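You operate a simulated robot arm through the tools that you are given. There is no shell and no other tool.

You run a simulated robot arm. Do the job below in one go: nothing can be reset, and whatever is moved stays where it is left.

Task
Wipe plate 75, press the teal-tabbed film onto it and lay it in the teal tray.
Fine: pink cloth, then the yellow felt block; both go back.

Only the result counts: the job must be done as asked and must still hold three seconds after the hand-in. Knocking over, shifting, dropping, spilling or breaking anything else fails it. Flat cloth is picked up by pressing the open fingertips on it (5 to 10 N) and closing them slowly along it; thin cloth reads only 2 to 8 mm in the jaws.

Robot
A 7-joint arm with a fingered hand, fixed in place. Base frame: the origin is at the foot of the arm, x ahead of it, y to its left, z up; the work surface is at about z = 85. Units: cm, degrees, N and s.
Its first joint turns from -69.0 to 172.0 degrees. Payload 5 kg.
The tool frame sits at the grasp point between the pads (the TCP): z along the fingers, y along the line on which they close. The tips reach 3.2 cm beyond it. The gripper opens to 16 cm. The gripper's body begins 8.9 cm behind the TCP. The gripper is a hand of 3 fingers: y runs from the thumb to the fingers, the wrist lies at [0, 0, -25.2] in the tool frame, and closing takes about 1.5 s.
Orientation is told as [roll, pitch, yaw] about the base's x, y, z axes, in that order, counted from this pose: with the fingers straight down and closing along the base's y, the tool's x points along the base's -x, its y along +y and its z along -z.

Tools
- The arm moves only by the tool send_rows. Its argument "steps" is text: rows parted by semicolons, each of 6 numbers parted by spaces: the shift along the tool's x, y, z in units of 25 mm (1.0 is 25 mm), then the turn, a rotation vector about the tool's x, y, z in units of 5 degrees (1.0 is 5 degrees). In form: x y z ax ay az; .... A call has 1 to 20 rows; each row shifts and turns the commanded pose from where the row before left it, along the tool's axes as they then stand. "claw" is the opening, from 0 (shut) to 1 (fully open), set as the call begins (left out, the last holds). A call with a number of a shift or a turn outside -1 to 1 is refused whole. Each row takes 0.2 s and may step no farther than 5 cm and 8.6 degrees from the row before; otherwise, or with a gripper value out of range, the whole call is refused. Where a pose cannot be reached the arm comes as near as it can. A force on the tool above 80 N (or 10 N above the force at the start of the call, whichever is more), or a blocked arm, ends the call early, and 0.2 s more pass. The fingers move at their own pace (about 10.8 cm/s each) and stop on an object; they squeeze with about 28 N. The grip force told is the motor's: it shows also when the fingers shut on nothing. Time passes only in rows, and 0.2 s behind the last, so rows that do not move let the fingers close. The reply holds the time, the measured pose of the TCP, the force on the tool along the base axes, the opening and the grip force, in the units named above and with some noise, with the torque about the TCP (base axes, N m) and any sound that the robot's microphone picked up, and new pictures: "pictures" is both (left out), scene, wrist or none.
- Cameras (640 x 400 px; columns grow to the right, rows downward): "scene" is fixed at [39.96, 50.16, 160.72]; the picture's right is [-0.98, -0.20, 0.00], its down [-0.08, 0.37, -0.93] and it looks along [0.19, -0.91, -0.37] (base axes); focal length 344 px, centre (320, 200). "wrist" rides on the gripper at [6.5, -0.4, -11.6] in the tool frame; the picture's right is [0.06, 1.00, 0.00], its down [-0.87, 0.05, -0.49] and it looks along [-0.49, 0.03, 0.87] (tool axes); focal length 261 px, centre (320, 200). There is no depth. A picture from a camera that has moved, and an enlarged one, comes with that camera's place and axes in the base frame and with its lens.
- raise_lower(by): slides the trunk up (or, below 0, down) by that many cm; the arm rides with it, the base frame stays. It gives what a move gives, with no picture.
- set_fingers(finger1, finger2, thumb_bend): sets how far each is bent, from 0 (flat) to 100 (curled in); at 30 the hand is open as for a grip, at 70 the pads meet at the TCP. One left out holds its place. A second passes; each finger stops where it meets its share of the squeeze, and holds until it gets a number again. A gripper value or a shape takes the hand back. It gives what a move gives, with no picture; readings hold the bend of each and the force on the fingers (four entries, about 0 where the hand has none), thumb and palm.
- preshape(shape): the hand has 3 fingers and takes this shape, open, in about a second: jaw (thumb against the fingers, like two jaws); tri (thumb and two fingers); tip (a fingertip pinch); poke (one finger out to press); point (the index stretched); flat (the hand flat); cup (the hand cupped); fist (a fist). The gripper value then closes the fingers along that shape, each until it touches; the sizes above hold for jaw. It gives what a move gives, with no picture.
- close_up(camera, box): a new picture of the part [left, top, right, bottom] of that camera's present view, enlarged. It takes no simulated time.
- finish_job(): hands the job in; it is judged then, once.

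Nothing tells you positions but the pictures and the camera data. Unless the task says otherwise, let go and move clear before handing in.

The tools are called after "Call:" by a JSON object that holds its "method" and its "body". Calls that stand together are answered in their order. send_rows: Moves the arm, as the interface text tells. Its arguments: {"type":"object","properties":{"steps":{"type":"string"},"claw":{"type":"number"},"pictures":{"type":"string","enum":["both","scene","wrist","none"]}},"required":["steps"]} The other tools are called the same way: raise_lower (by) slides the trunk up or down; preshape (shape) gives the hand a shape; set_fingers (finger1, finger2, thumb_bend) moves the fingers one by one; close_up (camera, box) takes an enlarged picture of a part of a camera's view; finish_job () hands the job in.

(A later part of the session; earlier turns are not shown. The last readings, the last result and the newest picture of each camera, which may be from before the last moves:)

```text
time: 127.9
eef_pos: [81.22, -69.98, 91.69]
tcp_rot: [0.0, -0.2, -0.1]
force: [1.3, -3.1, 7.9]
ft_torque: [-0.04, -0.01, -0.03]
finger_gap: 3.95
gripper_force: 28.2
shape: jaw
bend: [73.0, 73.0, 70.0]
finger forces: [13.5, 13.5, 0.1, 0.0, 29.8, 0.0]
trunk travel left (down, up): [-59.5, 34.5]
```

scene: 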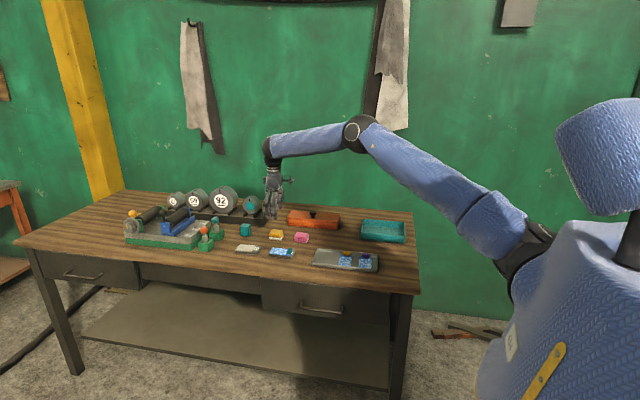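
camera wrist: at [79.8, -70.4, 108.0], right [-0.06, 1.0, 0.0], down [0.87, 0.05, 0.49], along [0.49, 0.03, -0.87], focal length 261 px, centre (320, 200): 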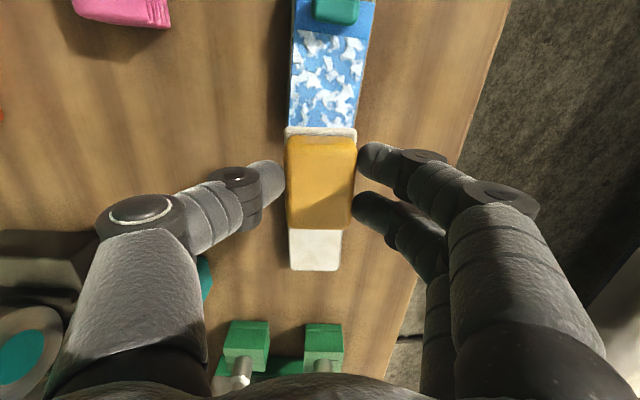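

Call:
{"method": "send_rows", "body": {"steps": "-0.2 0 0 0 0 0; -0.2 0 0 0 0 0; -0.2 0 0 0 0 0; -0.2 0 0 0 0 0", "pictures": "wrist"}}

Call:
{"method": "close_up", "body": {"camera": "scene", "box": [264, 236, 300, 262]}}

Call:
{"method": "close_up", "body": {"camera": "wrist", "box": [260, 50, 400, 160]}}

```text
time: 128.9
eef_pos: [83.08, -69.98, 91.65]
tcp_rot: [0.0, -0.2, -0.1]
force: [-2.6, 0.4, 12.1]
ft_torque: [0.05, 0.06, 0.01]
finger_gap: 3.94
gripper_force: 27.8
shape: jaw
bend: [73.0, 73.0, 70.0]
finger forces: [14.2, 14.5, 0.0, 0.0, 29.0, 0.1]
trunk travel left (down, up): [-59.5, 34.5]
camera wrist: at [76.62, -70.22, 103.35], right [-0.06, 1.0, 0.0], down [0.87, 0.05, 0.49], along [0.49, 0.03, -0.87], focal length 261 px, centre (320, 200)
```

wrist: 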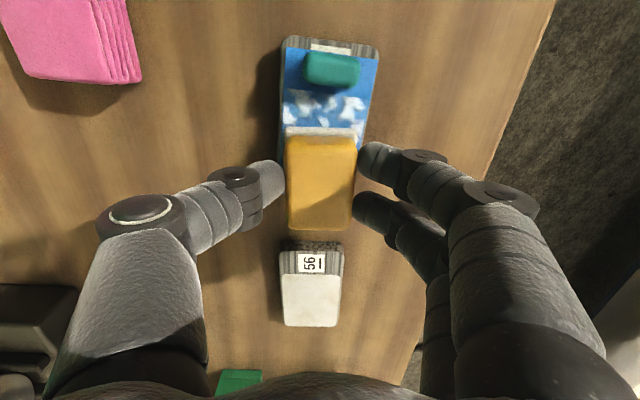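

```text
15.38 times, centred on (282, 249) of scene
camera zoom: at [39.96, 50.16, 160.72], right [-0.98, -0.2, 0.0], down [-0.08, 0.37, -0.93], along [0.19, -0.91, -0.37], focal length 5286 px, centre (905, -554)
```

zoom: 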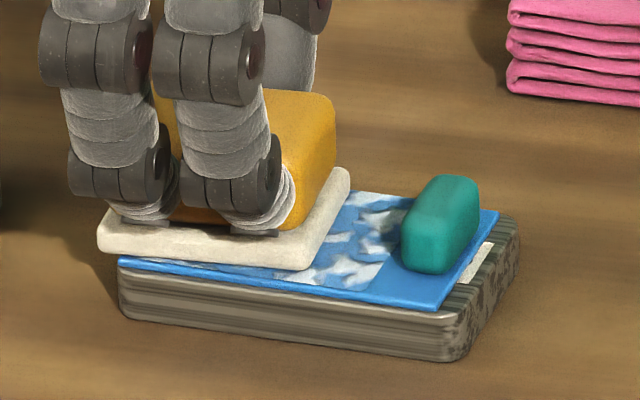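

```text
3.64 times, centred on (330, 105) of wrist
camera zoom: at [76.62, -70.22, 103.35], right [-0.06, 1.0, 0.0], down [0.87, 0.05, 0.49], along [0.49, 0.03, -0.87], focal length 948 px, centre (284, 546)
```

zoom: 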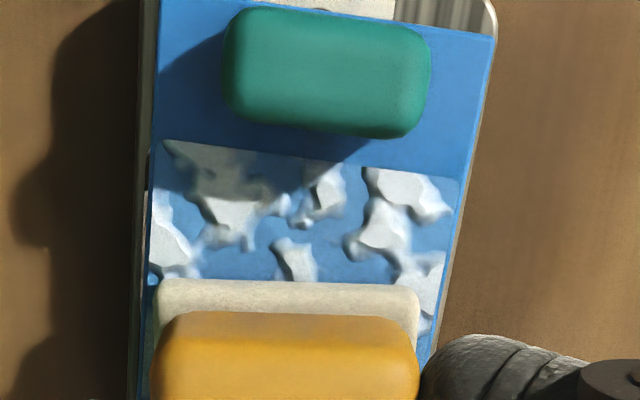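

The film stays in place under the stroke. I'll continue rubbing back and forth across its full area.

Call:
{"method": "send_rows", "body": {"steps": "-0.3 0 0 0 0 0; -0.3 0 0 0 0 0; 0 0.2 0 0 0 0; 0.3 0 0 0 0 0; 0.3 0 0 0 0 0; 0.3 0 0 0 0 0; 0.3 0 0 0 0 0; 0.15 0 0 0 0 0; 0 -0.3 0 0 0 0; 0 -0.1 0 0 0 0; -0.35 0 0 0 0 0; -0.35 0 0 0 0 0; -0.35 0 0 0 0 0; -0.3 0 0 0 0 0", "pictures": "wrist"}}

Call:
{"method": "close_up", "body": {"camera": "wrist", "box": [260, 20, 400, 140]}}

Call:
{"method": "close_up", "body": {"camera": "scene", "box": [264, 236, 300, 262]}}

```text
time: 131.9
eef_pos: [84.74, -70.57, 91.66]
tcp_rot: [0.0, 0.0, -0.1]
force: [-1.0, -0.7, 7.9]
ft_torque: [0.04, 0.01, -0.02]
finger_gap: 3.94
gripper_force: 27.9
shape: jaw
bend: [73.0, 73.0, 70.0]
finger forces: [14.5, 14.5, 0.0, 0.0, 29.3, 0.0]
trunk travel left (down, up): [-59.5, 34.5]
camera wrist: at [78.17, -70.75, 103.35], right [-0.06, 1.0, 0.0], down [0.87, 0.05, 0.49], along [0.49, 0.03, -0.87], focal length 261 px, centre (320, 200)
```

wrist: 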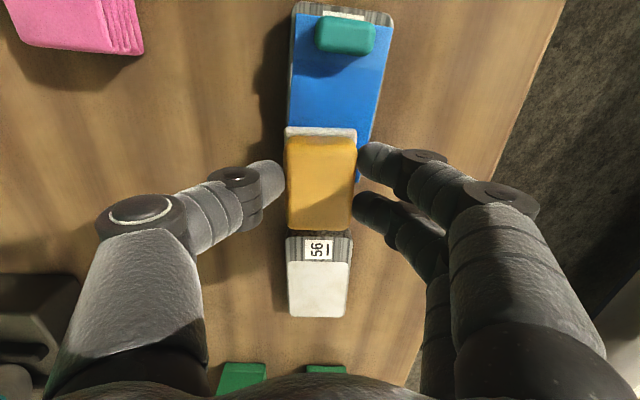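

```text
3.33 times, centred on (330, 80) of wrist
camera zoom: at [78.17, -70.75, 103.35], right [-0.06, 1.0, 0.0], down [0.87, 0.05, 0.49], along [0.49, 0.03, -0.87], focal length 869 px, centre (287, 600)
```

zoom: 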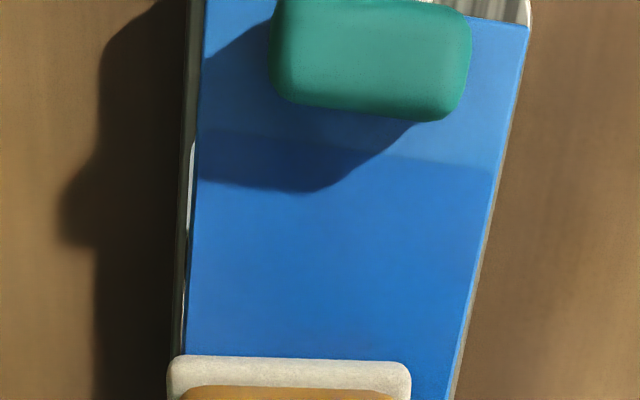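

```text
15.38 times, centred on (282, 249) of scene
camera zoom: at [39.96, 50.16, 160.72], right [-0.98, -0.2, 0.0], down [-0.08, 0.37, -0.93], along [0.19, -0.91, -0.37], focal length 5286 px, centre (905, -554)
```

zoom: 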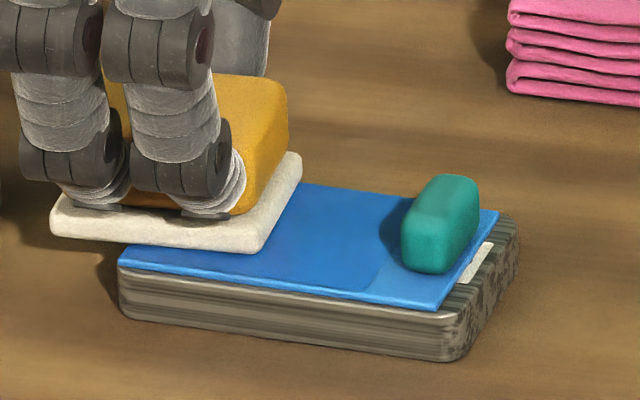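

The white patches vanished and the film now reads as bonded. I'll make one more covering pass over the far end and both sides, then lift and inspect.

Call:
{"method": "send_rows", "body": {"steps": "0.35 0 0 0 0 0; 0.35 0 0 0 0 0; 0.35 0 0 0 0 0; 0.3 0 0 0 0 0; 0 0.3 0 0 0 0; 0 0.2 0 0 0 0; -0.35 0 0 0 0 0; -0.35 0 0 0 0 0; -0.35 0 0 0 0 0; -0.3 0 0 0 0 0; 0 -0.2 0 0 0 0; 0 -0.2 0 0 0 0", "pictures": "none"}}

Call:
{"method": "send_rows", "body": {"steps": "0 0 -0.4 0 0 0; 0 0 -1 0 0 0; 0 0 -1 0 0 0; 0 -1 0 0 0 0; 0 -1 0 0 0 0; 0 -1 0 0 0 0; 0 -1 0 0 0 0; 0 0 0 0 0 0", "pictures": "wrist"}}

Call:
{"method": "close_up", "body": {"camera": "scene", "box": [264, 236, 300, 262]}}

Call:
{"method": "close_up", "body": {"camera": "wrist", "box": [370, 30, 510, 150]}}

```text
time: 134.5
eef_pos: [84.71, -70.25, 91.75]
tcp_rot: [0.1, 0.0, 0.0]
force: [1.5, 2.9, 9.9]
ft_torque: [0.11, 0.01, 0.01]
finger_gap: 3.96
gripper_force: 28.1
shape: jaw
bend: [73.0, 73.0, 70.0]
finger forces: [15.5, 15.6, 0.0, 0.0, 28.2, 0.1]
trunk travel left (down, up): [-59.5, 34.5]
```

```text
time: 136.3
eef_pos: [84.53, -80.18, 97.75]
tcp_rot: [-0.1, 0.0, 0.0]
force: [-0.2, 0.2, -1.2]
ft_torque: [-0.01, -0.03, 0.0]
finger_gap: 3.94
gripper_force: 27.5
shape: jaw
bend: [73.0, 73.0, 70.0]
finger forces: [14.0, 14.0, 0.0, 0.0, 27.9, 0.1]
trunk travel left (down, up): [-59.5, 34.5]
camera wrist: at [78.09, -80.45, 109.35], right [-0.06, 1.0, 0.0], down [0.87, 0.05, 0.49], along [0.49, 0.03, -0.87], focal length 261 px, centre (320, 200)
```

wrist: 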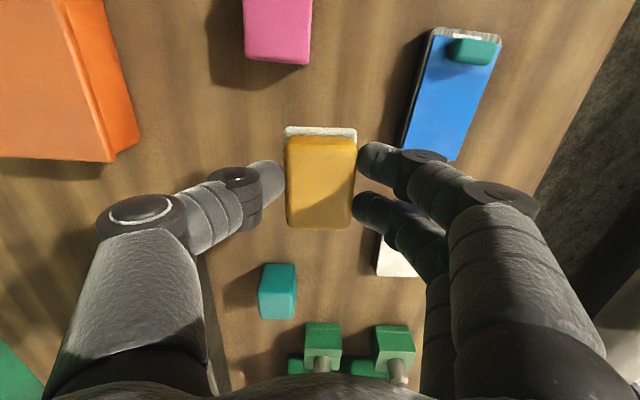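

```text
15.38 times, centred on (282, 249) of scene
camera zoom: at [39.96, 50.16, 160.72], right [-0.98, -0.2, 0.0], down [-0.08, 0.37, -0.93], along [0.19, -0.91, -0.37], focal length 5286 px, centre (905, -554)
```

zoom: 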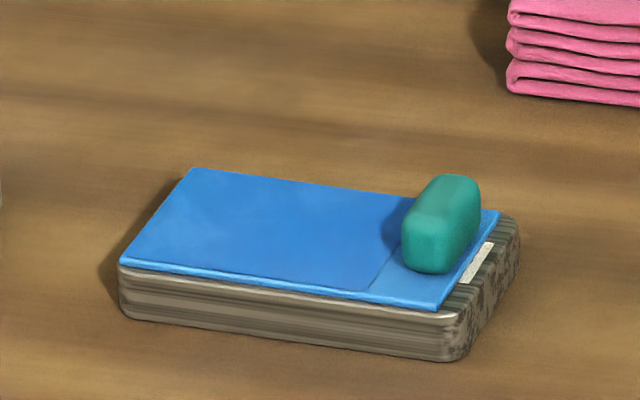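

```text
3.33 times, centred on (440, 90) of wrist
camera zoom: at [78.09, -80.45, 109.35], right [-0.06, 1.0, 0.0], down [0.87, 0.05, 0.49], along [0.49, 0.03, -0.87], focal length 869 px, centre (-80, 567)
```

zoom: 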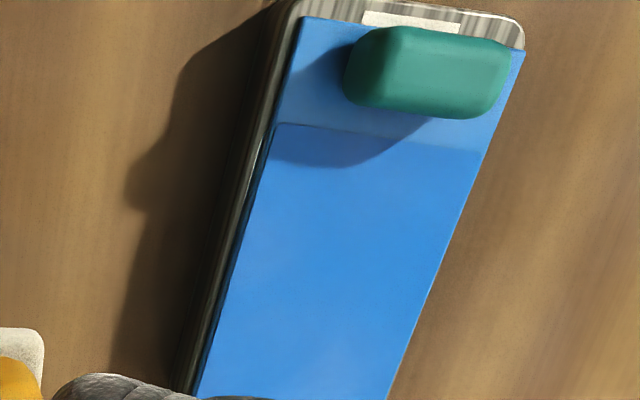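

Fully smooth and aligned. I'll return the felt block to its place.

Call:
{"method": "send_rows", "body": {"steps": "-0.7 -0.8 0 0 0 0; -0.54 -0.74 0 0 0 0; 0 0 1 0 0 0; 0 0 1 0 0 0; 0 0 0.7 0 0 0; 0 0 0.25 0 0 0; 0 0 0 0 0 0", "pictures": "none"}}

```text
time: 137.9
eef_pos: [87.83, -84.23, 90.26]
tcp_rot: [0.0, 0.0, -0.1]
force: [-0.6, 0.7, -0.3]
ft_torque: [0.02, 0.03, 0.01]
finger_gap: 3.93
gripper_force: 27.4
shape: jaw
bend: [73.0, 73.0, 70.0]
finger forces: [13.8, 13.8, 0.0, 0.0, 27.7, 0.0]
trunk travel left (down, up): [-59.5, 34.5]
```

Call:
{"method": "send_rows", "body": {"steps": "0.05 0.05 0.06 0 0 0; 0 0 0.05 0 0 0; 0 0 0 0 0 0", "pictures": "none"}}

```text
time: 138.7
eef_pos: [87.73, -84.03, 89.93]
tcp_rot: [0.0, 0.0, 0.0]
force: [0.0, 0.5, -0.7]
ft_torque: [0.03, -0.01, 0.0]
finger_gap: 3.96
gripper_force: 28.0
shape: jaw
bend: [73.0, 73.0, 70.0]
finger forces: [14.0, 13.8, 0.0, 0.0, 27.7, 0.0]
trunk travel left (down, up): [-59.5, 34.5]
```

Call:
{"method": "send_rows", "body": {"steps": "0 0 0.03 0 0 0; 0 0 0.03 0 0 0; 0 0 0 0 0 0", "pictures": "none"}}

```text
time: 139.5
eef_pos: [87.85, -83.99, 89.83]
tcp_rot: [0.1, 0.0, 0.0]
force: [1.8, -1.6, 4.3]
ft_torque: [0.01, -0.01, -0.01]
finger_gap: 3.96
gripper_force: 27.8
shape: jaw
bend: [73.0, 73.0, 70.0]
finger forces: [13.7, 13.7, 0.0, 0.1, 28.8, 0.0]
trunk travel left (down, up): [-59.5, 34.5]
```

Call:
{"method": "send_rows", "body": {"steps": "0 0 0 0 0 0; 0 0 0 0 0 0; 0 0 0 0 0 0; 0 0 0 0 0 0; 0 0 -0.4 0 0 0; 0 0 -1 0 0 0; 0 0 -1 0 0 0; 0 0 -1 0 0 0; 0 0 -1 0 0 0; 0 0 -1 0 0 0", "claw": 0.55}}

Call:
{"method": "close_up", "body": {"camera": "scene", "box": [230, 220, 310, 270]}}

Call:
{"method": "close_up", "body": {"camera": "scene", "box": [340, 205, 420, 260]}}

```text
time: 141.7
eef_pos: [87.68, -83.89, 103.44]
tcp_rot: [0.0, 0.0, 0.0]
force: [-0.2, 0.2, -0.4]
ft_torque: [0.0, -0.02, 0.01]
finger_gap: 8.74
gripper_force: 0.1
shape: jaw
bend: [72.0, 72.0, 70.0]
finger forces: [0.0, 0.1, 0.1, 0.0, 0.1, 0.0]
trunk travel left (down, up): [-59.5, 34.5]
camera wrist: at [81.13, -84.15, 115.11], right [-0.06, 1.0, 0.0], down [0.87, 0.05, 0.49], along [0.49, 0.03, -0.87], focal length 261 px, centre (320, 200)
```

scene: 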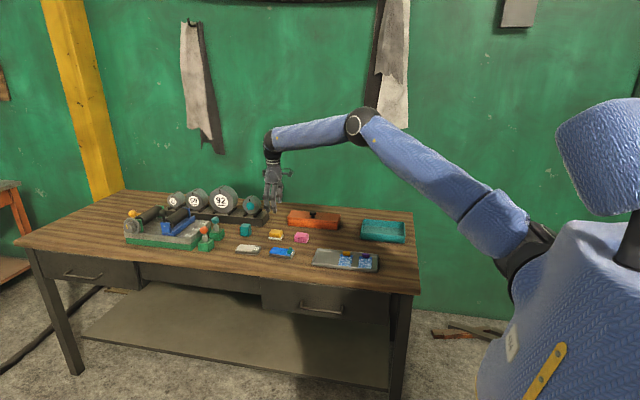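
wrist: 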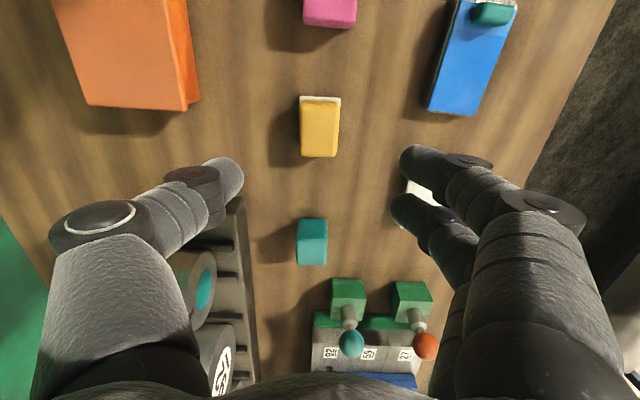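

```text
8.00 times, centred on (270, 245) of scene
camera zoom: at [39.96, 50.16, 160.72], right [-0.98, -0.2, 0.0], down [-0.08, 0.37, -0.93], along [0.19, -0.91, -0.37], focal length 2748 px, centre (720, -160)
```

zoom: 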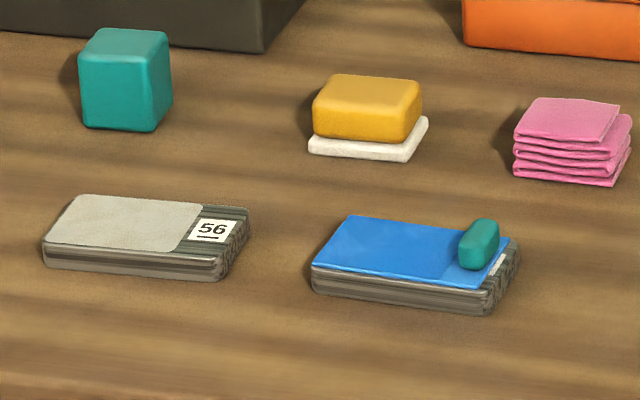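

```text
7.27 times, centred on (380, 232) of scene
camera zoom: at [39.96, 50.16, 160.72], right [-0.98, -0.2, 0.0], down [-0.08, 0.37, -0.93], along [0.19, -0.91, -0.37], focal length 2499 px, centre (-116, -36)
```

zoom: 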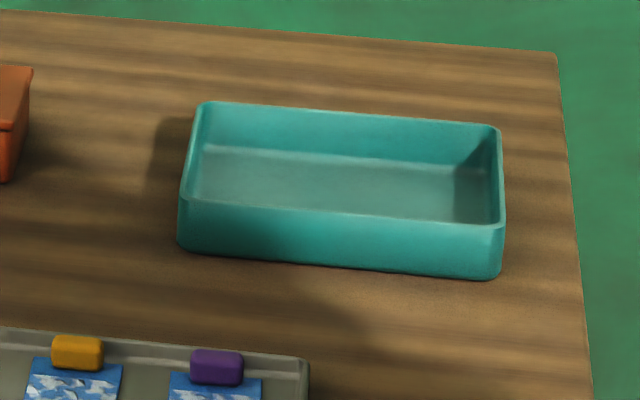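

Both wiping tools are back in place. Next I'll pick up plate 75 by its sides, so I'm moving above it and turning -2.8° to match its angle.

Call:
{"method": "send_rows", "body": {"steps": "0.4 1 0 0 0 0; 0.5 1 0 0 0 0; 0.6 1 0 0 0 0; 0.6 1 0 0 0 0; 0.58 1 0 0 0 0; 0 0.58 0 0 0 0; 0 0 0 0 0 0.56; 0 0 1 0 0 0; 0 0 1 0 0 0; 0 0 0 0 0 0", "claw": 0.58}}

Call:
{"method": "close_up", "body": {"camera": "wrist", "box": [240, 60, 400, 200]}}

```text
time: 143.9
eef_pos: [80.86, -70.04, 98.32]
tcp_rot: [0.0, 0.1, -2.8]
force: [0.5, 0.1, 0.2]
ft_torque: [0.01, 0.0, 0.02]
finger_gap: 9.26
gripper_force: 0.1
shape: jaw
bend: [71.0, 71.0, 70.0]
finger forces: [0.1, 0.0, 0.0, 0.0, 0.0, 0.1]
trunk travel left (down, up): [-59.5, 34.5]
camera wrist: at [74.33, -70.0, 110.06], right [-0.01, 1.0, 0.0], down [0.87, 0.01, 0.49], along [0.49, 0.01, -0.87], focal length 261 px, centre (320, 200)
```

scene: 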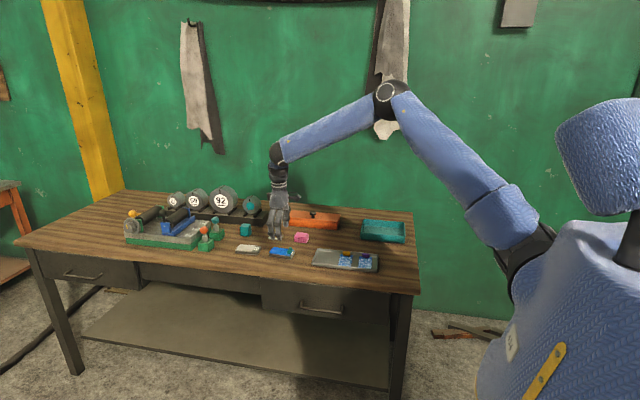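
wrist: 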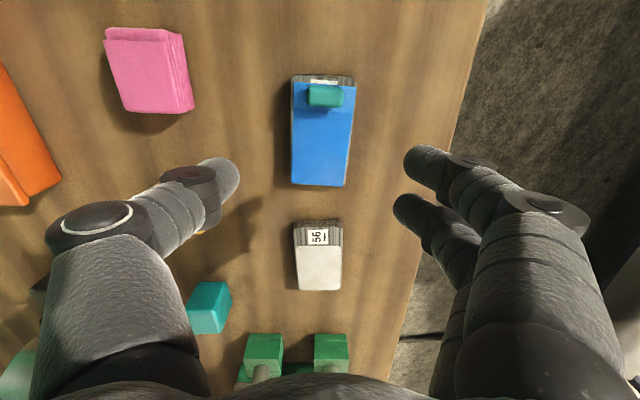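

```text
2.86 times, centred on (320, 130) of wrist
camera zoom: at [74.33, -70.0, 110.06], right [-0.01, 1.0, 0.0], down [0.87, 0.01, 0.49], along [0.49, 0.01, -0.87], focal length 745 px, centre (320, 400)
```

zoom: 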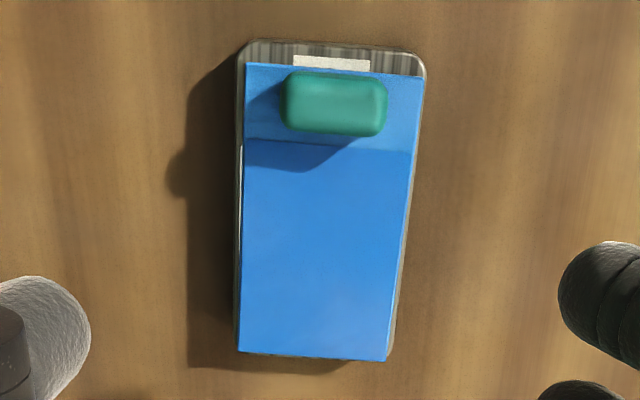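

Call:
{"method": "send_rows", "body": {"steps": "0 0.06 1 0 0 0; 0 0 1 0 0 0; 0 0 1 0 0 0; 0 0 0.5 0 0 0; 0 0 0 0 0 0", "pictures": "wrist"}}

Call:
{"method": "close_up", "body": {"camera": "scene", "box": [256, 220, 306, 262]}}

```text
time: 145.1
eef_pos: [80.95, -69.87, 89.47]
tcp_rot: [0.0, 0.0, -2.8]
force: [1.0, 0.5, -0.2]
ft_torque: [-0.01, -0.03, 0.0]
finger_gap: 9.23
gripper_force: 0.0
shape: jaw
bend: [71.0, 71.0, 70.0]
finger forces: [0.1, 0.0, 0.1, 0.1, 0.0, 0.0]
trunk travel left (down, up): [-59.5, 34.5]
camera wrist: at [74.46, -69.83, 101.17], right [-0.01, 1.0, 0.0], down [0.87, 0.01, 0.49], along [0.49, 0.01, -0.87], focal length 261 px, centre (320, 200)
```

wrist: 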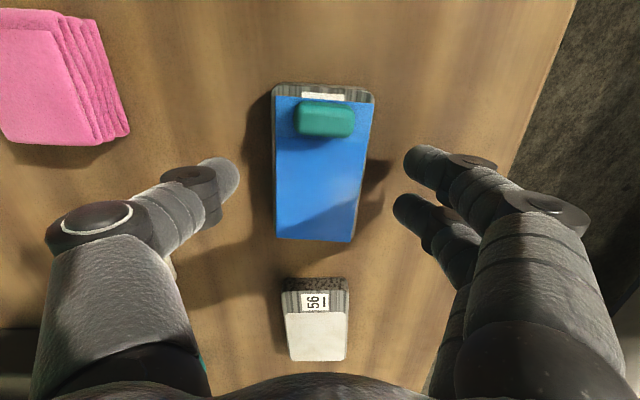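

```text
9.52 times, centred on (281, 241) of scene
camera zoom: at [39.96, 50.16, 160.72], right [-0.98, -0.2, 0.0], down [-0.08, 0.37, -0.93], along [0.19, -0.91, -0.37], focal length 3272 px, centre (691, -190)
```

zoom: 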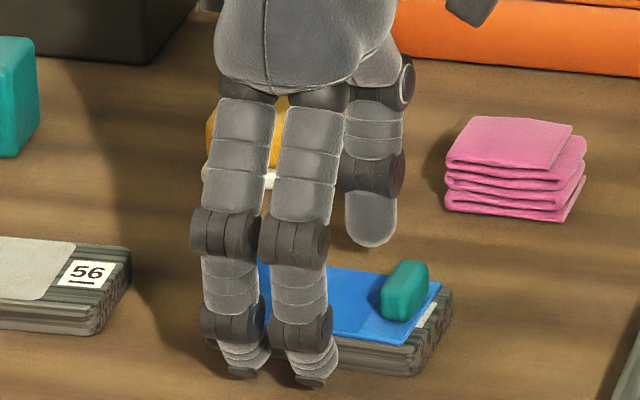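

Call:
{"method": "send_rows", "body": {"steps": "0 0 0.2 0 0 0; 0 0 0.14 0 0 0; 0 0 0 0 0 0", "pictures": "none"}}

Call:
{"method": "send_rows", "body": {"steps": "0 0 0 0 0 0; 0 0 0 0 0 0", "claw": 0.42, "pictures": "wrist"}}

Call:
{"method": "close_up", "body": {"camera": "wrist", "box": [220, 80, 420, 240]}}

```text
time: 145.9
eef_pos: [80.96, -69.89, 88.66]
tcp_rot: [-0.1, -0.1, -2.9]
force: [-0.8, -0.1, -0.1]
ft_torque: [0.01, -0.01, 0.02]
finger_gap: 9.24
gripper_force: 0.0
shape: jaw
bend: [71.0, 71.0, 70.0]
finger forces: [0.0, 0.0, 0.0, 0.1, 0.1, 0.0]
trunk travel left (down, up): [-59.5, 34.5]
```

```text
time: 146.5
eef_pos: [80.87, -69.79, 88.65]
tcp_rot: [0.0, -0.1, -2.8]
force: [-0.2, -0.6, 0.1]
ft_torque: [0.0, 0.01, -0.01]
finger_gap: 6.78
gripper_force: 0.1
shape: jaw
bend: [73.0, 73.0, 70.0]
finger forces: [0.0, 0.1, 0.1, 0.0, 0.0, 0.0]
trunk travel left (down, up): [-59.5, 34.5]
camera wrist: at [74.45, -69.85, 100.34], right [-0.01, 1.0, 0.0], down [0.87, 0.01, 0.49], along [0.49, 0.01, -0.87], focal length 261 px, centre (320, 200)
```

wrist: 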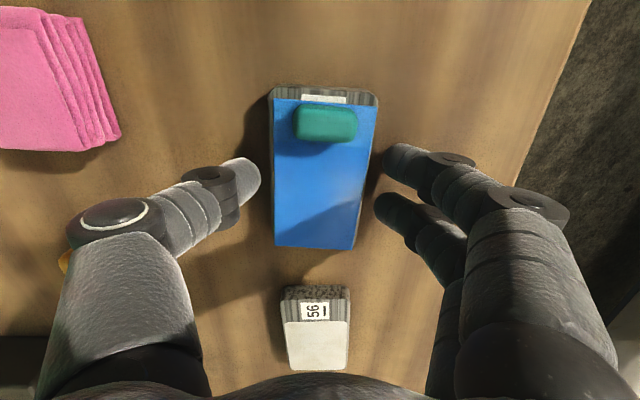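

```text
2.50 times, centred on (320, 160) of wrist
camera zoom: at [74.45, -69.85, 100.34], right [-0.01, 1.0, 0.0], down [0.87, 0.01, 0.49], along [0.49, 0.01, -0.87], focal length 652 px, centre (320, 300)
```

zoom: 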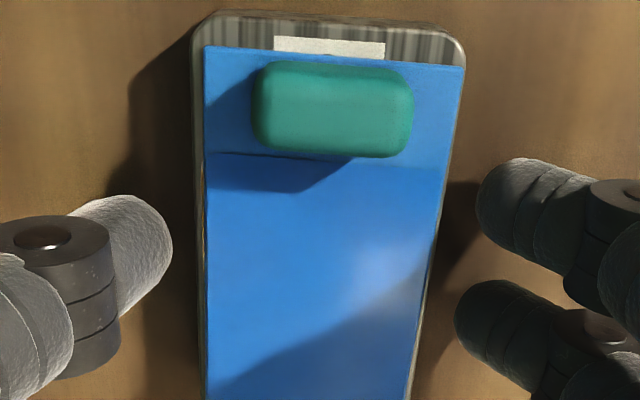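

Centred and clear of the table. Closing on the plate's sides.

Call:
{"method": "send_rows", "body": {"steps": "0 0 0 0 0 0; 0 0 0 0 0 0; 0 0 0 0 0 0; 0 0 0 0 0 0; 0 0 0 0 0 0; 0 0 0 0 0 0", "claw": 0.26, "pictures": "wrist"}}

Call:
{"method": "close_up", "body": {"camera": "scene", "box": [256, 230, 306, 265]}}

Call:
{"method": "close_up", "body": {"camera": "wrist", "box": [220, 80, 420, 260]}}

```text
time: 147.9
eef_pos: [80.9, -69.87, 88.61]
tcp_rot: [-0.1, 0.0, -2.8]
force: [-0.2, -1.0, -0.3]
ft_torque: [-0.13, 0.03, 0.01]
finger_gap: 4.94
gripper_force: 27.6
shape: jaw
bend: [73.0, 73.0, 70.0]
finger forces: [12.1, 12.2, 0.0, 0.0, 25.6, 0.0]
trunk travel left (down, up): [-59.5, 34.5]
camera wrist: at [74.45, -69.86, 100.33], right [-0.01, 1.0, 0.0], down [0.87, 0.01, 0.49], along [0.49, 0.01, -0.87], focal length 261 px, centre (320, 200)
```

wrist: 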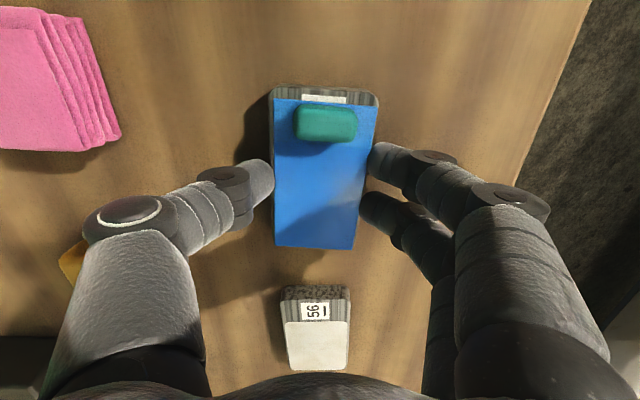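

```text
11.43 times, centred on (281, 248) of scene
camera zoom: at [39.96, 50.16, 160.72], right [-0.98, -0.2, 0.0], down [-0.08, 0.37, -0.93], along [0.19, -0.91, -0.37], focal length 3926 px, centre (766, -343)
```

zoom: 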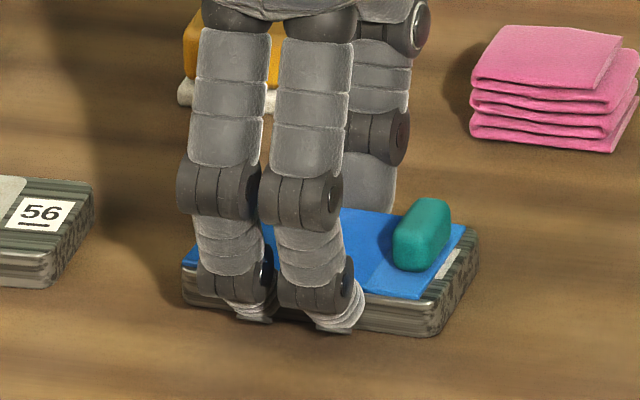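

```text
2.22 times, centred on (320, 170) of wrist
camera zoom: at [74.45, -69.86, 100.33], right [-0.01, 1.0, 0.0], down [0.87, 0.01, 0.49], along [0.49, 0.01, -0.87], focal length 579 px, centre (320, 267)
```

zoom: 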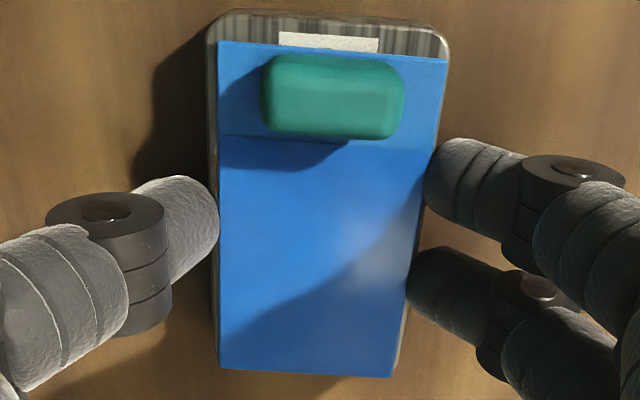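

A firm grip. Lifting gently.

Call:
{"method": "send_rows", "body": {"steps": "0 0 -0.1 0 0 0; 0 0 -0.2 0 0 0; 0 0 -0.3 0 0 0; 0 0 0 0 0 0", "pictures": "wrist"}}

Call:
{"method": "close_up", "body": {"camera": "scene", "box": [256, 230, 306, 265]}}

```text
time: 148.9
eef_pos: [80.97, -69.97, 90.04]
tcp_rot: [0.0, 0.1, -2.8]
force: [0.1, 0.4, -6.7]
ft_torque: [0.05, 0.01, 0.03]
finger_gap: 4.92
gripper_force: 28.1
shape: jaw
bend: [73.0, 73.0, 70.0]
finger forces: [12.4, 12.3, 0.0, 0.0, 23.0, 0.0]
trunk travel left (down, up): [-59.5, 34.5]
camera wrist: at [74.51, -69.92, 101.76], right [-0.01, 1.0, 0.0], down [0.87, 0.01, 0.49], along [0.49, 0.01, -0.87], focal length 261 px, centre (320, 200)
```

wrist: 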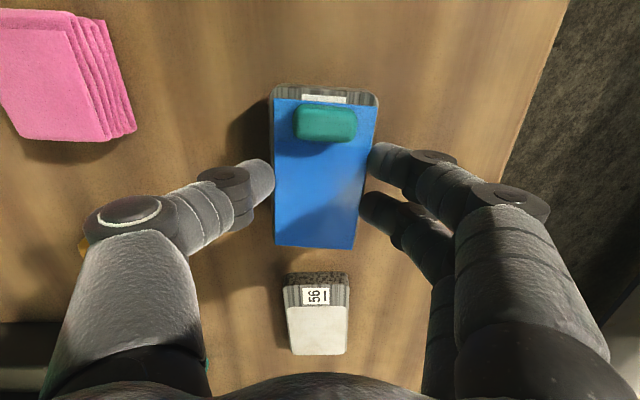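

```text
11.43 times, centred on (281, 248) of scene
camera zoom: at [39.96, 50.16, 160.72], right [-0.98, -0.2, 0.0], down [-0.08, 0.37, -0.93], along [0.19, -0.91, -0.37], focal length 3926 px, centre (766, -343)
```

zoom: 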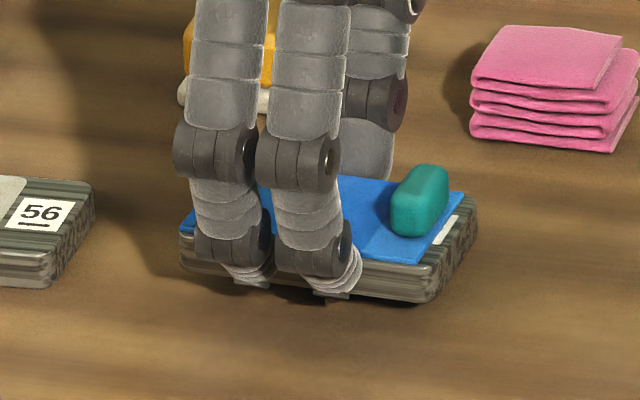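

The plate is lifted level (about 0.7 kg). I'll raise it high and carry it towards the teal tray.

Call:
{"method": "send_rows", "body": {"steps": "0 0 -0.6 0 0 0; 0 0 -1 0 0 0; 0 0 -1 0 0 0; 0 0 -1 0 0 0; 0 0 -1 0 0 0; 0 0 -1 0 0 -0.56; 0 0 0 0 0 0", "pictures": "none"}}

Call:
{"method": "send_rows", "body": {"steps": "1 -0.5 0 0 0 0; 1 -0.5 0 0 0 0; 1 -0.5 0 0 0 0; 1 -0.5 0 0 0 0; 1 -0.5 0 0 0 0; 1 -0.5 0 0 0 0; 1 -0.5 0 0 0 0; 1 -0.5 0 0 0 0; 1 -0.5 0 0 0 0; 1 -0.5 0 0 0 0; 0 0 0 0 0 0"}}

```text
time: 150.5
eef_pos: [81.13, -69.99, 104.15]
tcp_rot: [0.1, 0.1, -0.1]
force: [0.5, 0.0, -6.7]
ft_torque: [0.02, -0.01, 0.01]
finger_gap: 4.91
gripper_force: 28.1
shape: jaw
bend: [73.0, 73.0, 70.0]
finger forces: [12.3, 12.2, 0.0, 0.0, 22.7, 0.1]
trunk travel left (down, up): [-59.5, 34.5]
```

```text
time: 152.9
eef_pos: [55.99, -82.49, 104.01]
tcp_rot: [-0.1, 0.2, 0.0]
force: [-0.2, -0.4, -6.6]
ft_torque: [0.0, 0.01, -0.05]
finger_gap: 4.9
gripper_force: 28.4
shape: jaw
bend: [73.0, 73.0, 70.0]
finger forces: [12.3, 12.1, 0.1, 0.0, 22.6, 0.0]
trunk travel left (down, up): [-59.5, 34.5]
camera wrist: at [49.46, -82.7, 115.67], right [-0.06, 1.0, 0.0], down [0.87, 0.05, 0.49], along [0.49, 0.03, -0.87], focal length 261 px, centre (320, 200)
```

scene: 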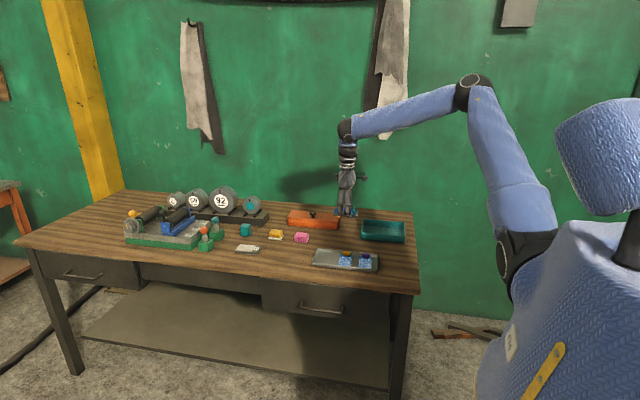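
wrist: 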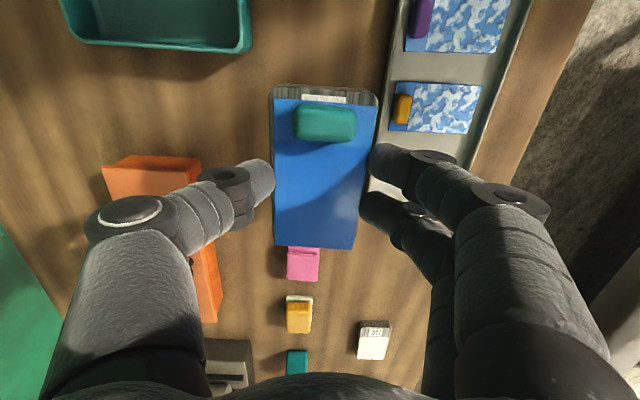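

Call:
{"method": "send_rows", "body": {"steps": "0.8 -0.8 0 0 0 0; 0.8 -0.8 0 0 0 0; 0.8 -0.8 0 0 0 0; 0.8 -0.8 0 0 0 0; 0.8 -0.8 0 0 0 0; 0.8 -0.8 0 0 0 0; 0 -0.8 0 0 0 0; 0 0 0 0 0 0"}}

Call:
{"method": "close_up", "body": {"camera": "scene", "box": [330, 170, 430, 250]}}

```text
time: 154.7
eef_pos: [44.04, -96.32, 104.26]
tcp_rot: [0.0, 0.1, 0.0]
force: [-0.1, 0.7, -6.0]
ft_torque: [0.03, 0.0, -0.01]
finger_gap: 4.87
gripper_force: 28.1
shape: jaw
bend: [73.0, 73.0, 70.0]
finger forces: [12.2, 12.2, 0.0, 0.1, 22.1, 0.1]
trunk travel left (down, up): [-59.5, 34.5]
camera wrist: at [37.47, -96.63, 115.9], right [-0.06, 1.0, 0.0], down [0.87, 0.05, 0.49], along [0.49, 0.03, -0.87], focal length 261 px, centre (320, 200)
```

scene: 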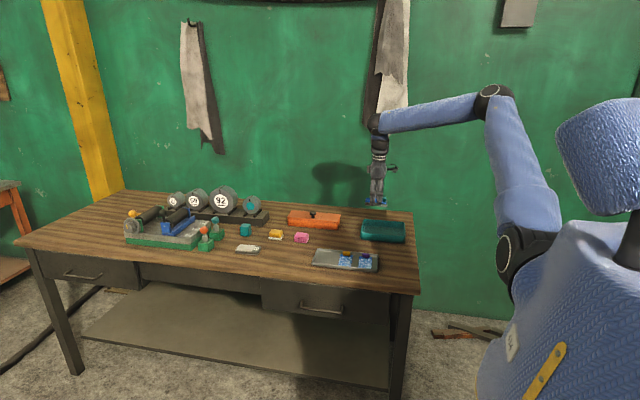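
wrist: 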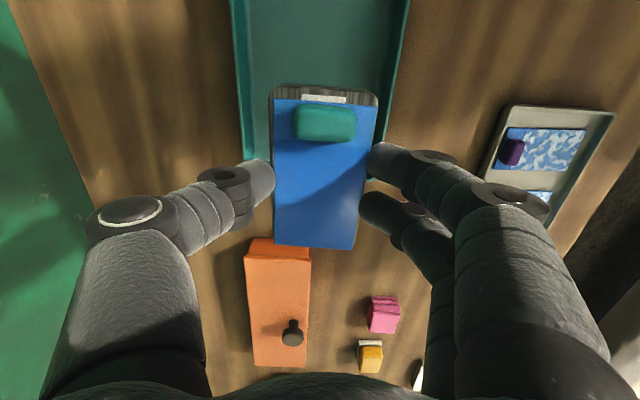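

```text
5.00 times, centred on (380, 210) of scene
camera zoom: at [39.96, 50.16, 160.72], right [-0.98, -0.2, 0.0], down [-0.08, 0.37, -0.93], along [0.19, -0.91, -0.37], focal length 1718 px, centre (20, 150)
```

zoom: 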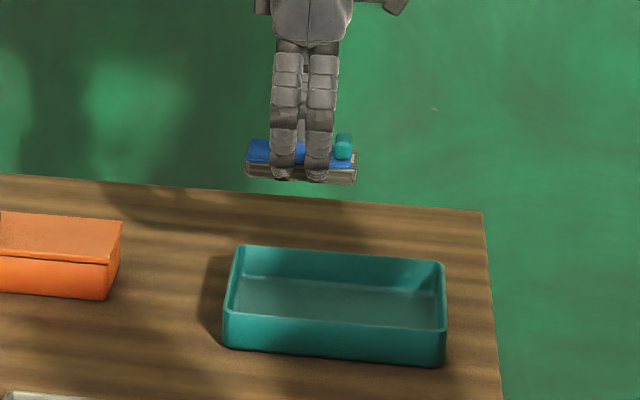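

The plate is above the tray, which spans roughly x 30–49.5 and y -104 to -89.5. I'll centre it and descend part-way.

Call:
{"method": "send_rows", "body": {"steps": "1 -0.12 0 0 0 0; 0 0 1 0 0 0; 0 0 1 0 0 0; 0 0 1 0 0 0; 0 0 0.8 0 0 0; 0 0 0 0 0 0"}}

Call:
{"method": "close_up", "body": {"camera": "scene", "box": [340, 190, 420, 250]}}

```text
time: 156.1
eef_pos: [41.42, -96.83, 94.67]
tcp_rot: [0.0, 0.1, 0.1]
force: [0.0, 0.7, -6.7]
ft_torque: [0.02, 0.05, 0.01]
finger_gap: 4.91
gripper_force: 27.7
shape: jaw
bend: [73.0, 73.0, 70.0]
finger forces: [12.1, 12.1, 0.0, 0.1, 21.5, 0.0]
trunk travel left (down, up): [-59.5, 34.5]
camera wrist: at [34.9, -97.02, 106.24], right [-0.06, 1.0, 0.0], down [0.87, 0.05, 0.49], along [0.49, 0.03, -0.87], focal length 261 px, centre (320, 200)
```

scene: 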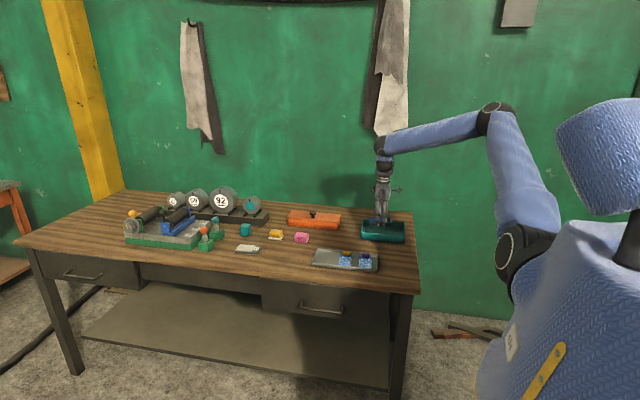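
wrist: 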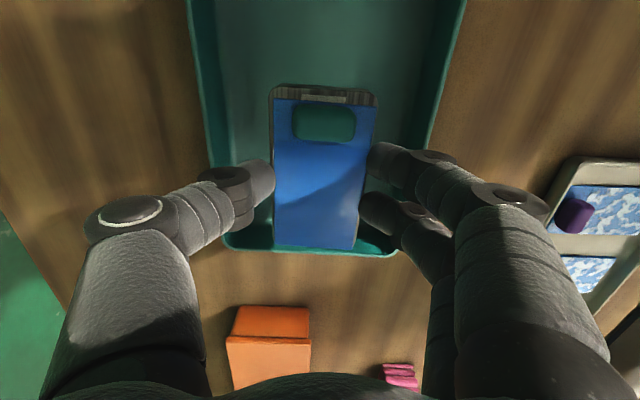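

```text
6.67 times, centred on (380, 220) of scene
camera zoom: at [39.96, 50.16, 160.72], right [-0.98, -0.2, 0.0], down [-0.08, 0.37, -0.93], along [0.19, -0.91, -0.37], focal length 2290 px, centre (-80, 67)
```

zoom: 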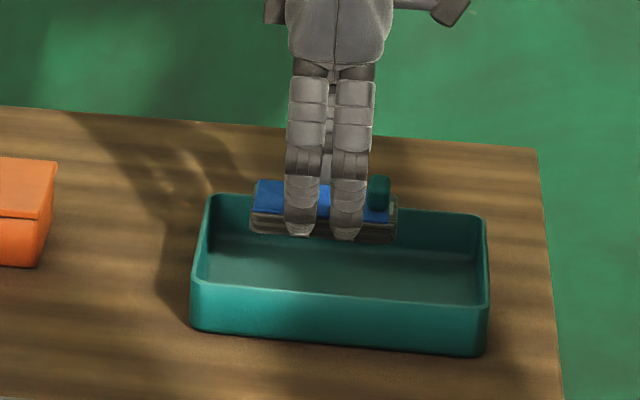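

Call:
{"method": "send_rows", "body": {"steps": "0.4 0 0 0 0 0; 0 0 0.8 0 0 0; 0 0 0.8 0 0 0; 0 0 0.2 0 0 0; 0 0 0 0 0 0"}}

Call:
{"method": "close_up", "body": {"camera": "scene", "box": [350, 205, 420, 250]}}

```text
time: 157.3
eef_pos: [40.54, -96.72, 90.1]
tcp_rot: [0.0, 0.0, 0.1]
force: [0.2, -0.9, -6.2]
ft_torque: [0.0, 0.03, 0.0]
finger_gap: 4.86
gripper_force: 28.6
shape: jaw
bend: [73.0, 73.0, 70.0]
finger forces: [11.9, 12.0, 0.1, 0.1, 21.3, 0.0]
trunk travel left (down, up): [-59.5, 34.5]
camera wrist: at [33.96, -97.01, 101.79], right [-0.06, 1.0, 0.0], down [0.87, 0.05, 0.49], along [0.49, 0.03, -0.87], focal length 261 px, centre (320, 200)
```

scene: 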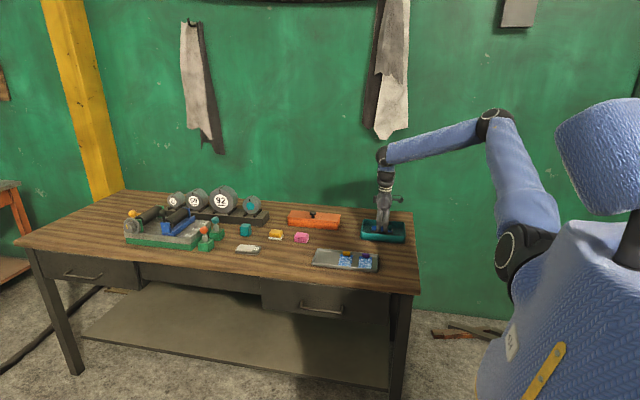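
wrist: 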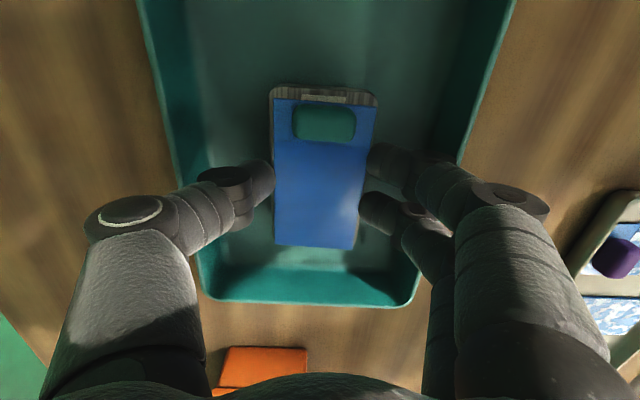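

```text
8.89 times, centred on (385, 228) of scene
camera zoom: at [39.96, 50.16, 160.72], right [-0.98, -0.2, 0.0], down [-0.08, 0.37, -0.93], along [0.19, -0.91, -0.37], focal length 3054 px, centre (-258, -44)
```

zoom: 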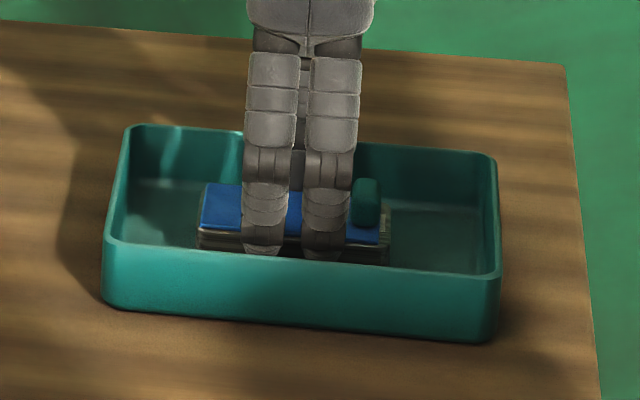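

Call:
{"method": "send_rows", "body": {"steps": "0 0 0.12 0 0 0; 0 0 0.12 0 0 0; 0 0 0.08 0 0 0; 0 0 0 0 0 0", "pictures": "none"}}

```text
time: 158.3
eef_pos: [40.55, -96.67, 89.35]
tcp_rot: [-0.1, 0.1, 0.0]
force: [-0.9, -0.1, -6.0]
ft_torque: [-0.01, -0.02, -0.01]
finger_gap: 4.88
gripper_force: 27.8
shape: jaw
bend: [73.0, 73.0, 70.0]
finger forces: [12.1, 12.0, 0.1, 0.1, 21.2, 0.1]
trunk travel left (down, up): [-59.5, 34.5]
```

Call:
{"method": "send_rows", "body": {"steps": "0 0 0.05 0 0 0; 0 0 0.05 0 0 0; 0 0 0 0 0 0", "pictures": "none"}}

```text
time: 159.1
eef_pos: [40.44, -96.72, 89.19]
tcp_rot: [-0.1, 0.0, 0.1]
force: [0.3, -1.4, 0.6]
ft_torque: [-0.26, -0.02, 0.0]
finger_gap: 4.89
gripper_force: 27.1
shape: jaw
bend: [73.0, 73.0, 70.0]
finger forces: [12.6, 12.6, 0.1, 0.0, 26.4, 0.0]
trunk travel left (down, up): [-59.5, 34.5]
```

Call:
{"method": "send_rows", "body": {"steps": "0 0 0.02 0 0 0; 0 0 0 0 0 0", "pictures": "wrist"}}

Call:
{"method": "close_up", "body": {"camera": "scene", "box": [350, 205, 420, 250]}}

```text
time: 159.7
eef_pos: [40.5, -96.66, 89.09]
tcp_rot: [0.0, 0.1, -0.1]
force: [-0.7, -1.0, 4.4]
ft_torque: [-0.3, 0.04, -0.03]
finger_gap: 4.92
gripper_force: 27.8
shape: jaw
bend: [73.0, 73.0, 70.0]
finger forces: [13.0, 12.9, 0.0, 0.0, 28.5, 0.1]
trunk travel left (down, up): [-59.5, 34.5]
camera wrist: at [33.95, -96.93, 100.76], right [-0.06, 1.0, 0.0], down [0.87, 0.05, 0.49], along [0.49, 0.03, -0.87], focal length 261 px, centre (320, 200)
```

wrist: 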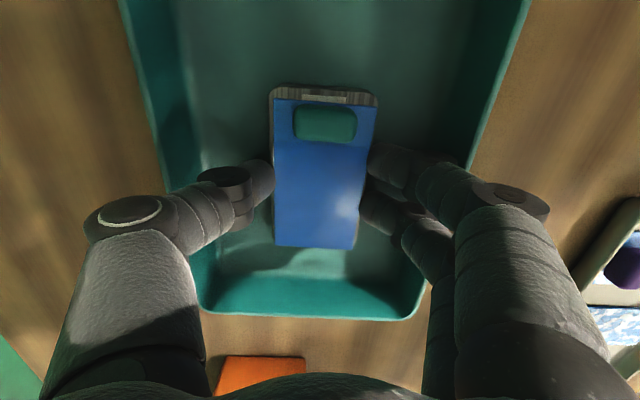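

```text
8.89 times, centred on (385, 228) of scene
camera zoom: at [39.96, 50.16, 160.72], right [-0.98, -0.2, 0.0], down [-0.08, 0.37, -0.93], along [0.19, -0.91, -0.37], focal length 3054 px, centre (-258, -44)
```

zoom: 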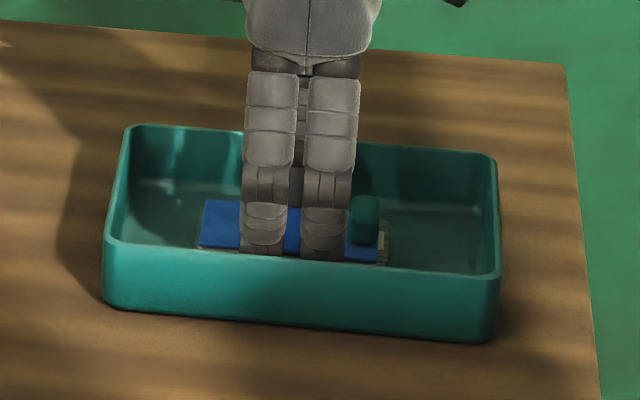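

The plate rests on the tray floor. I'll open and rise straight up.

Call:
{"method": "send_rows", "body": {"steps": "0 0 0 0 0 0; 0 0 0 0 0 0; 0 0 0 0 0 0; 0 0 -0.3 0 0 0; 0 0 -0.8 0 0 0; 0 0 -1 0 0 0; 0 0 -1 0 0 0; 0 0 -1 0 0 0; 0 0 -1 0 0 0; 0 0 -1 0 0 0; 0 0 0 0 0 0", "claw": 0.42}}

Call:
{"method": "close_up", "body": {"camera": "scene", "box": [350, 205, 420, 250]}}

Call:
{"method": "close_up", "body": {"camera": "wrist", "box": [220, 30, 440, 190]}}

```text
time: 162.1
eef_pos: [40.34, -96.88, 104.22]
tcp_rot: [0.1, 0.0, 0.0]
force: [0.8, -0.8, -0.3]
ft_torque: [0.0, 0.03, 0.01]
finger_gap: 6.63
gripper_force: 0.1
shape: jaw
bend: [73.0, 73.0, 70.0]
finger forces: [0.0, 0.1, 0.0, 0.0, 0.1, 0.1]
trunk travel left (down, up): [-59.5, 34.5]
camera wrist: at [33.94, -97.11, 115.91], right [-0.06, 1.0, 0.0], down [0.87, 0.05, 0.49], along [0.49, 0.03, -0.87], focal length 261 px, centre (320, 200)
```

scene: 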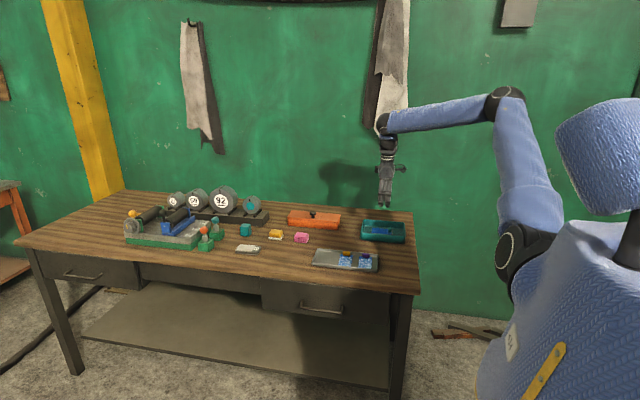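
wrist: 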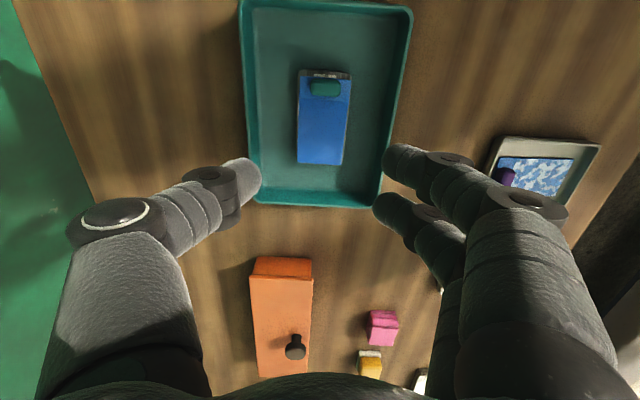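

```text
8.89 times, centred on (385, 228) of scene
camera zoom: at [39.96, 50.16, 160.72], right [-0.98, -0.2, 0.0], down [-0.08, 0.37, -0.93], along [0.19, -0.91, -0.37], focal length 3054 px, centre (-258, -44)
```

zoom: 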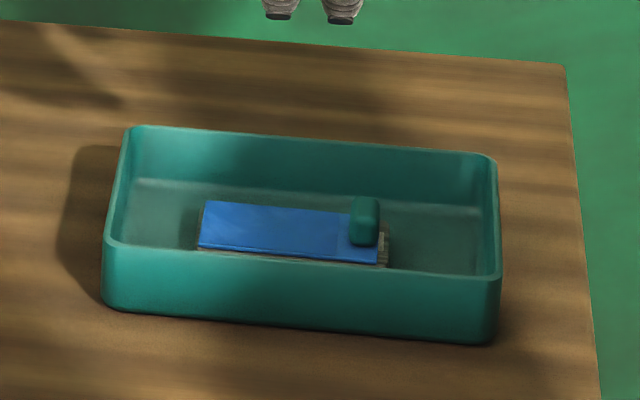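

```text
2.50 times, centred on (330, 110) of wrist
camera zoom: at [33.94, -97.11, 115.91], right [-0.06, 1.0, 0.0], down [0.87, 0.05, 0.49], along [0.49, 0.03, -0.87], focal length 652 px, centre (295, 425)
```

zoom: 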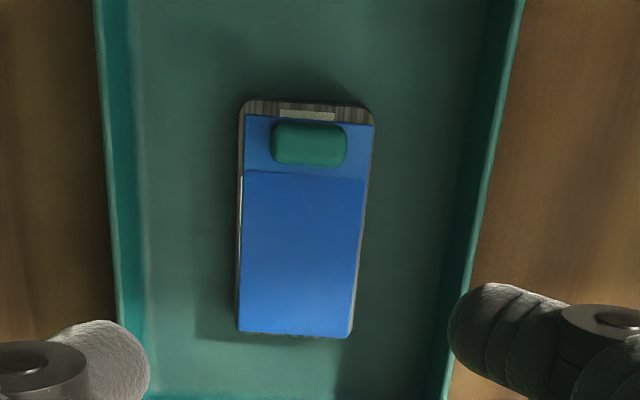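

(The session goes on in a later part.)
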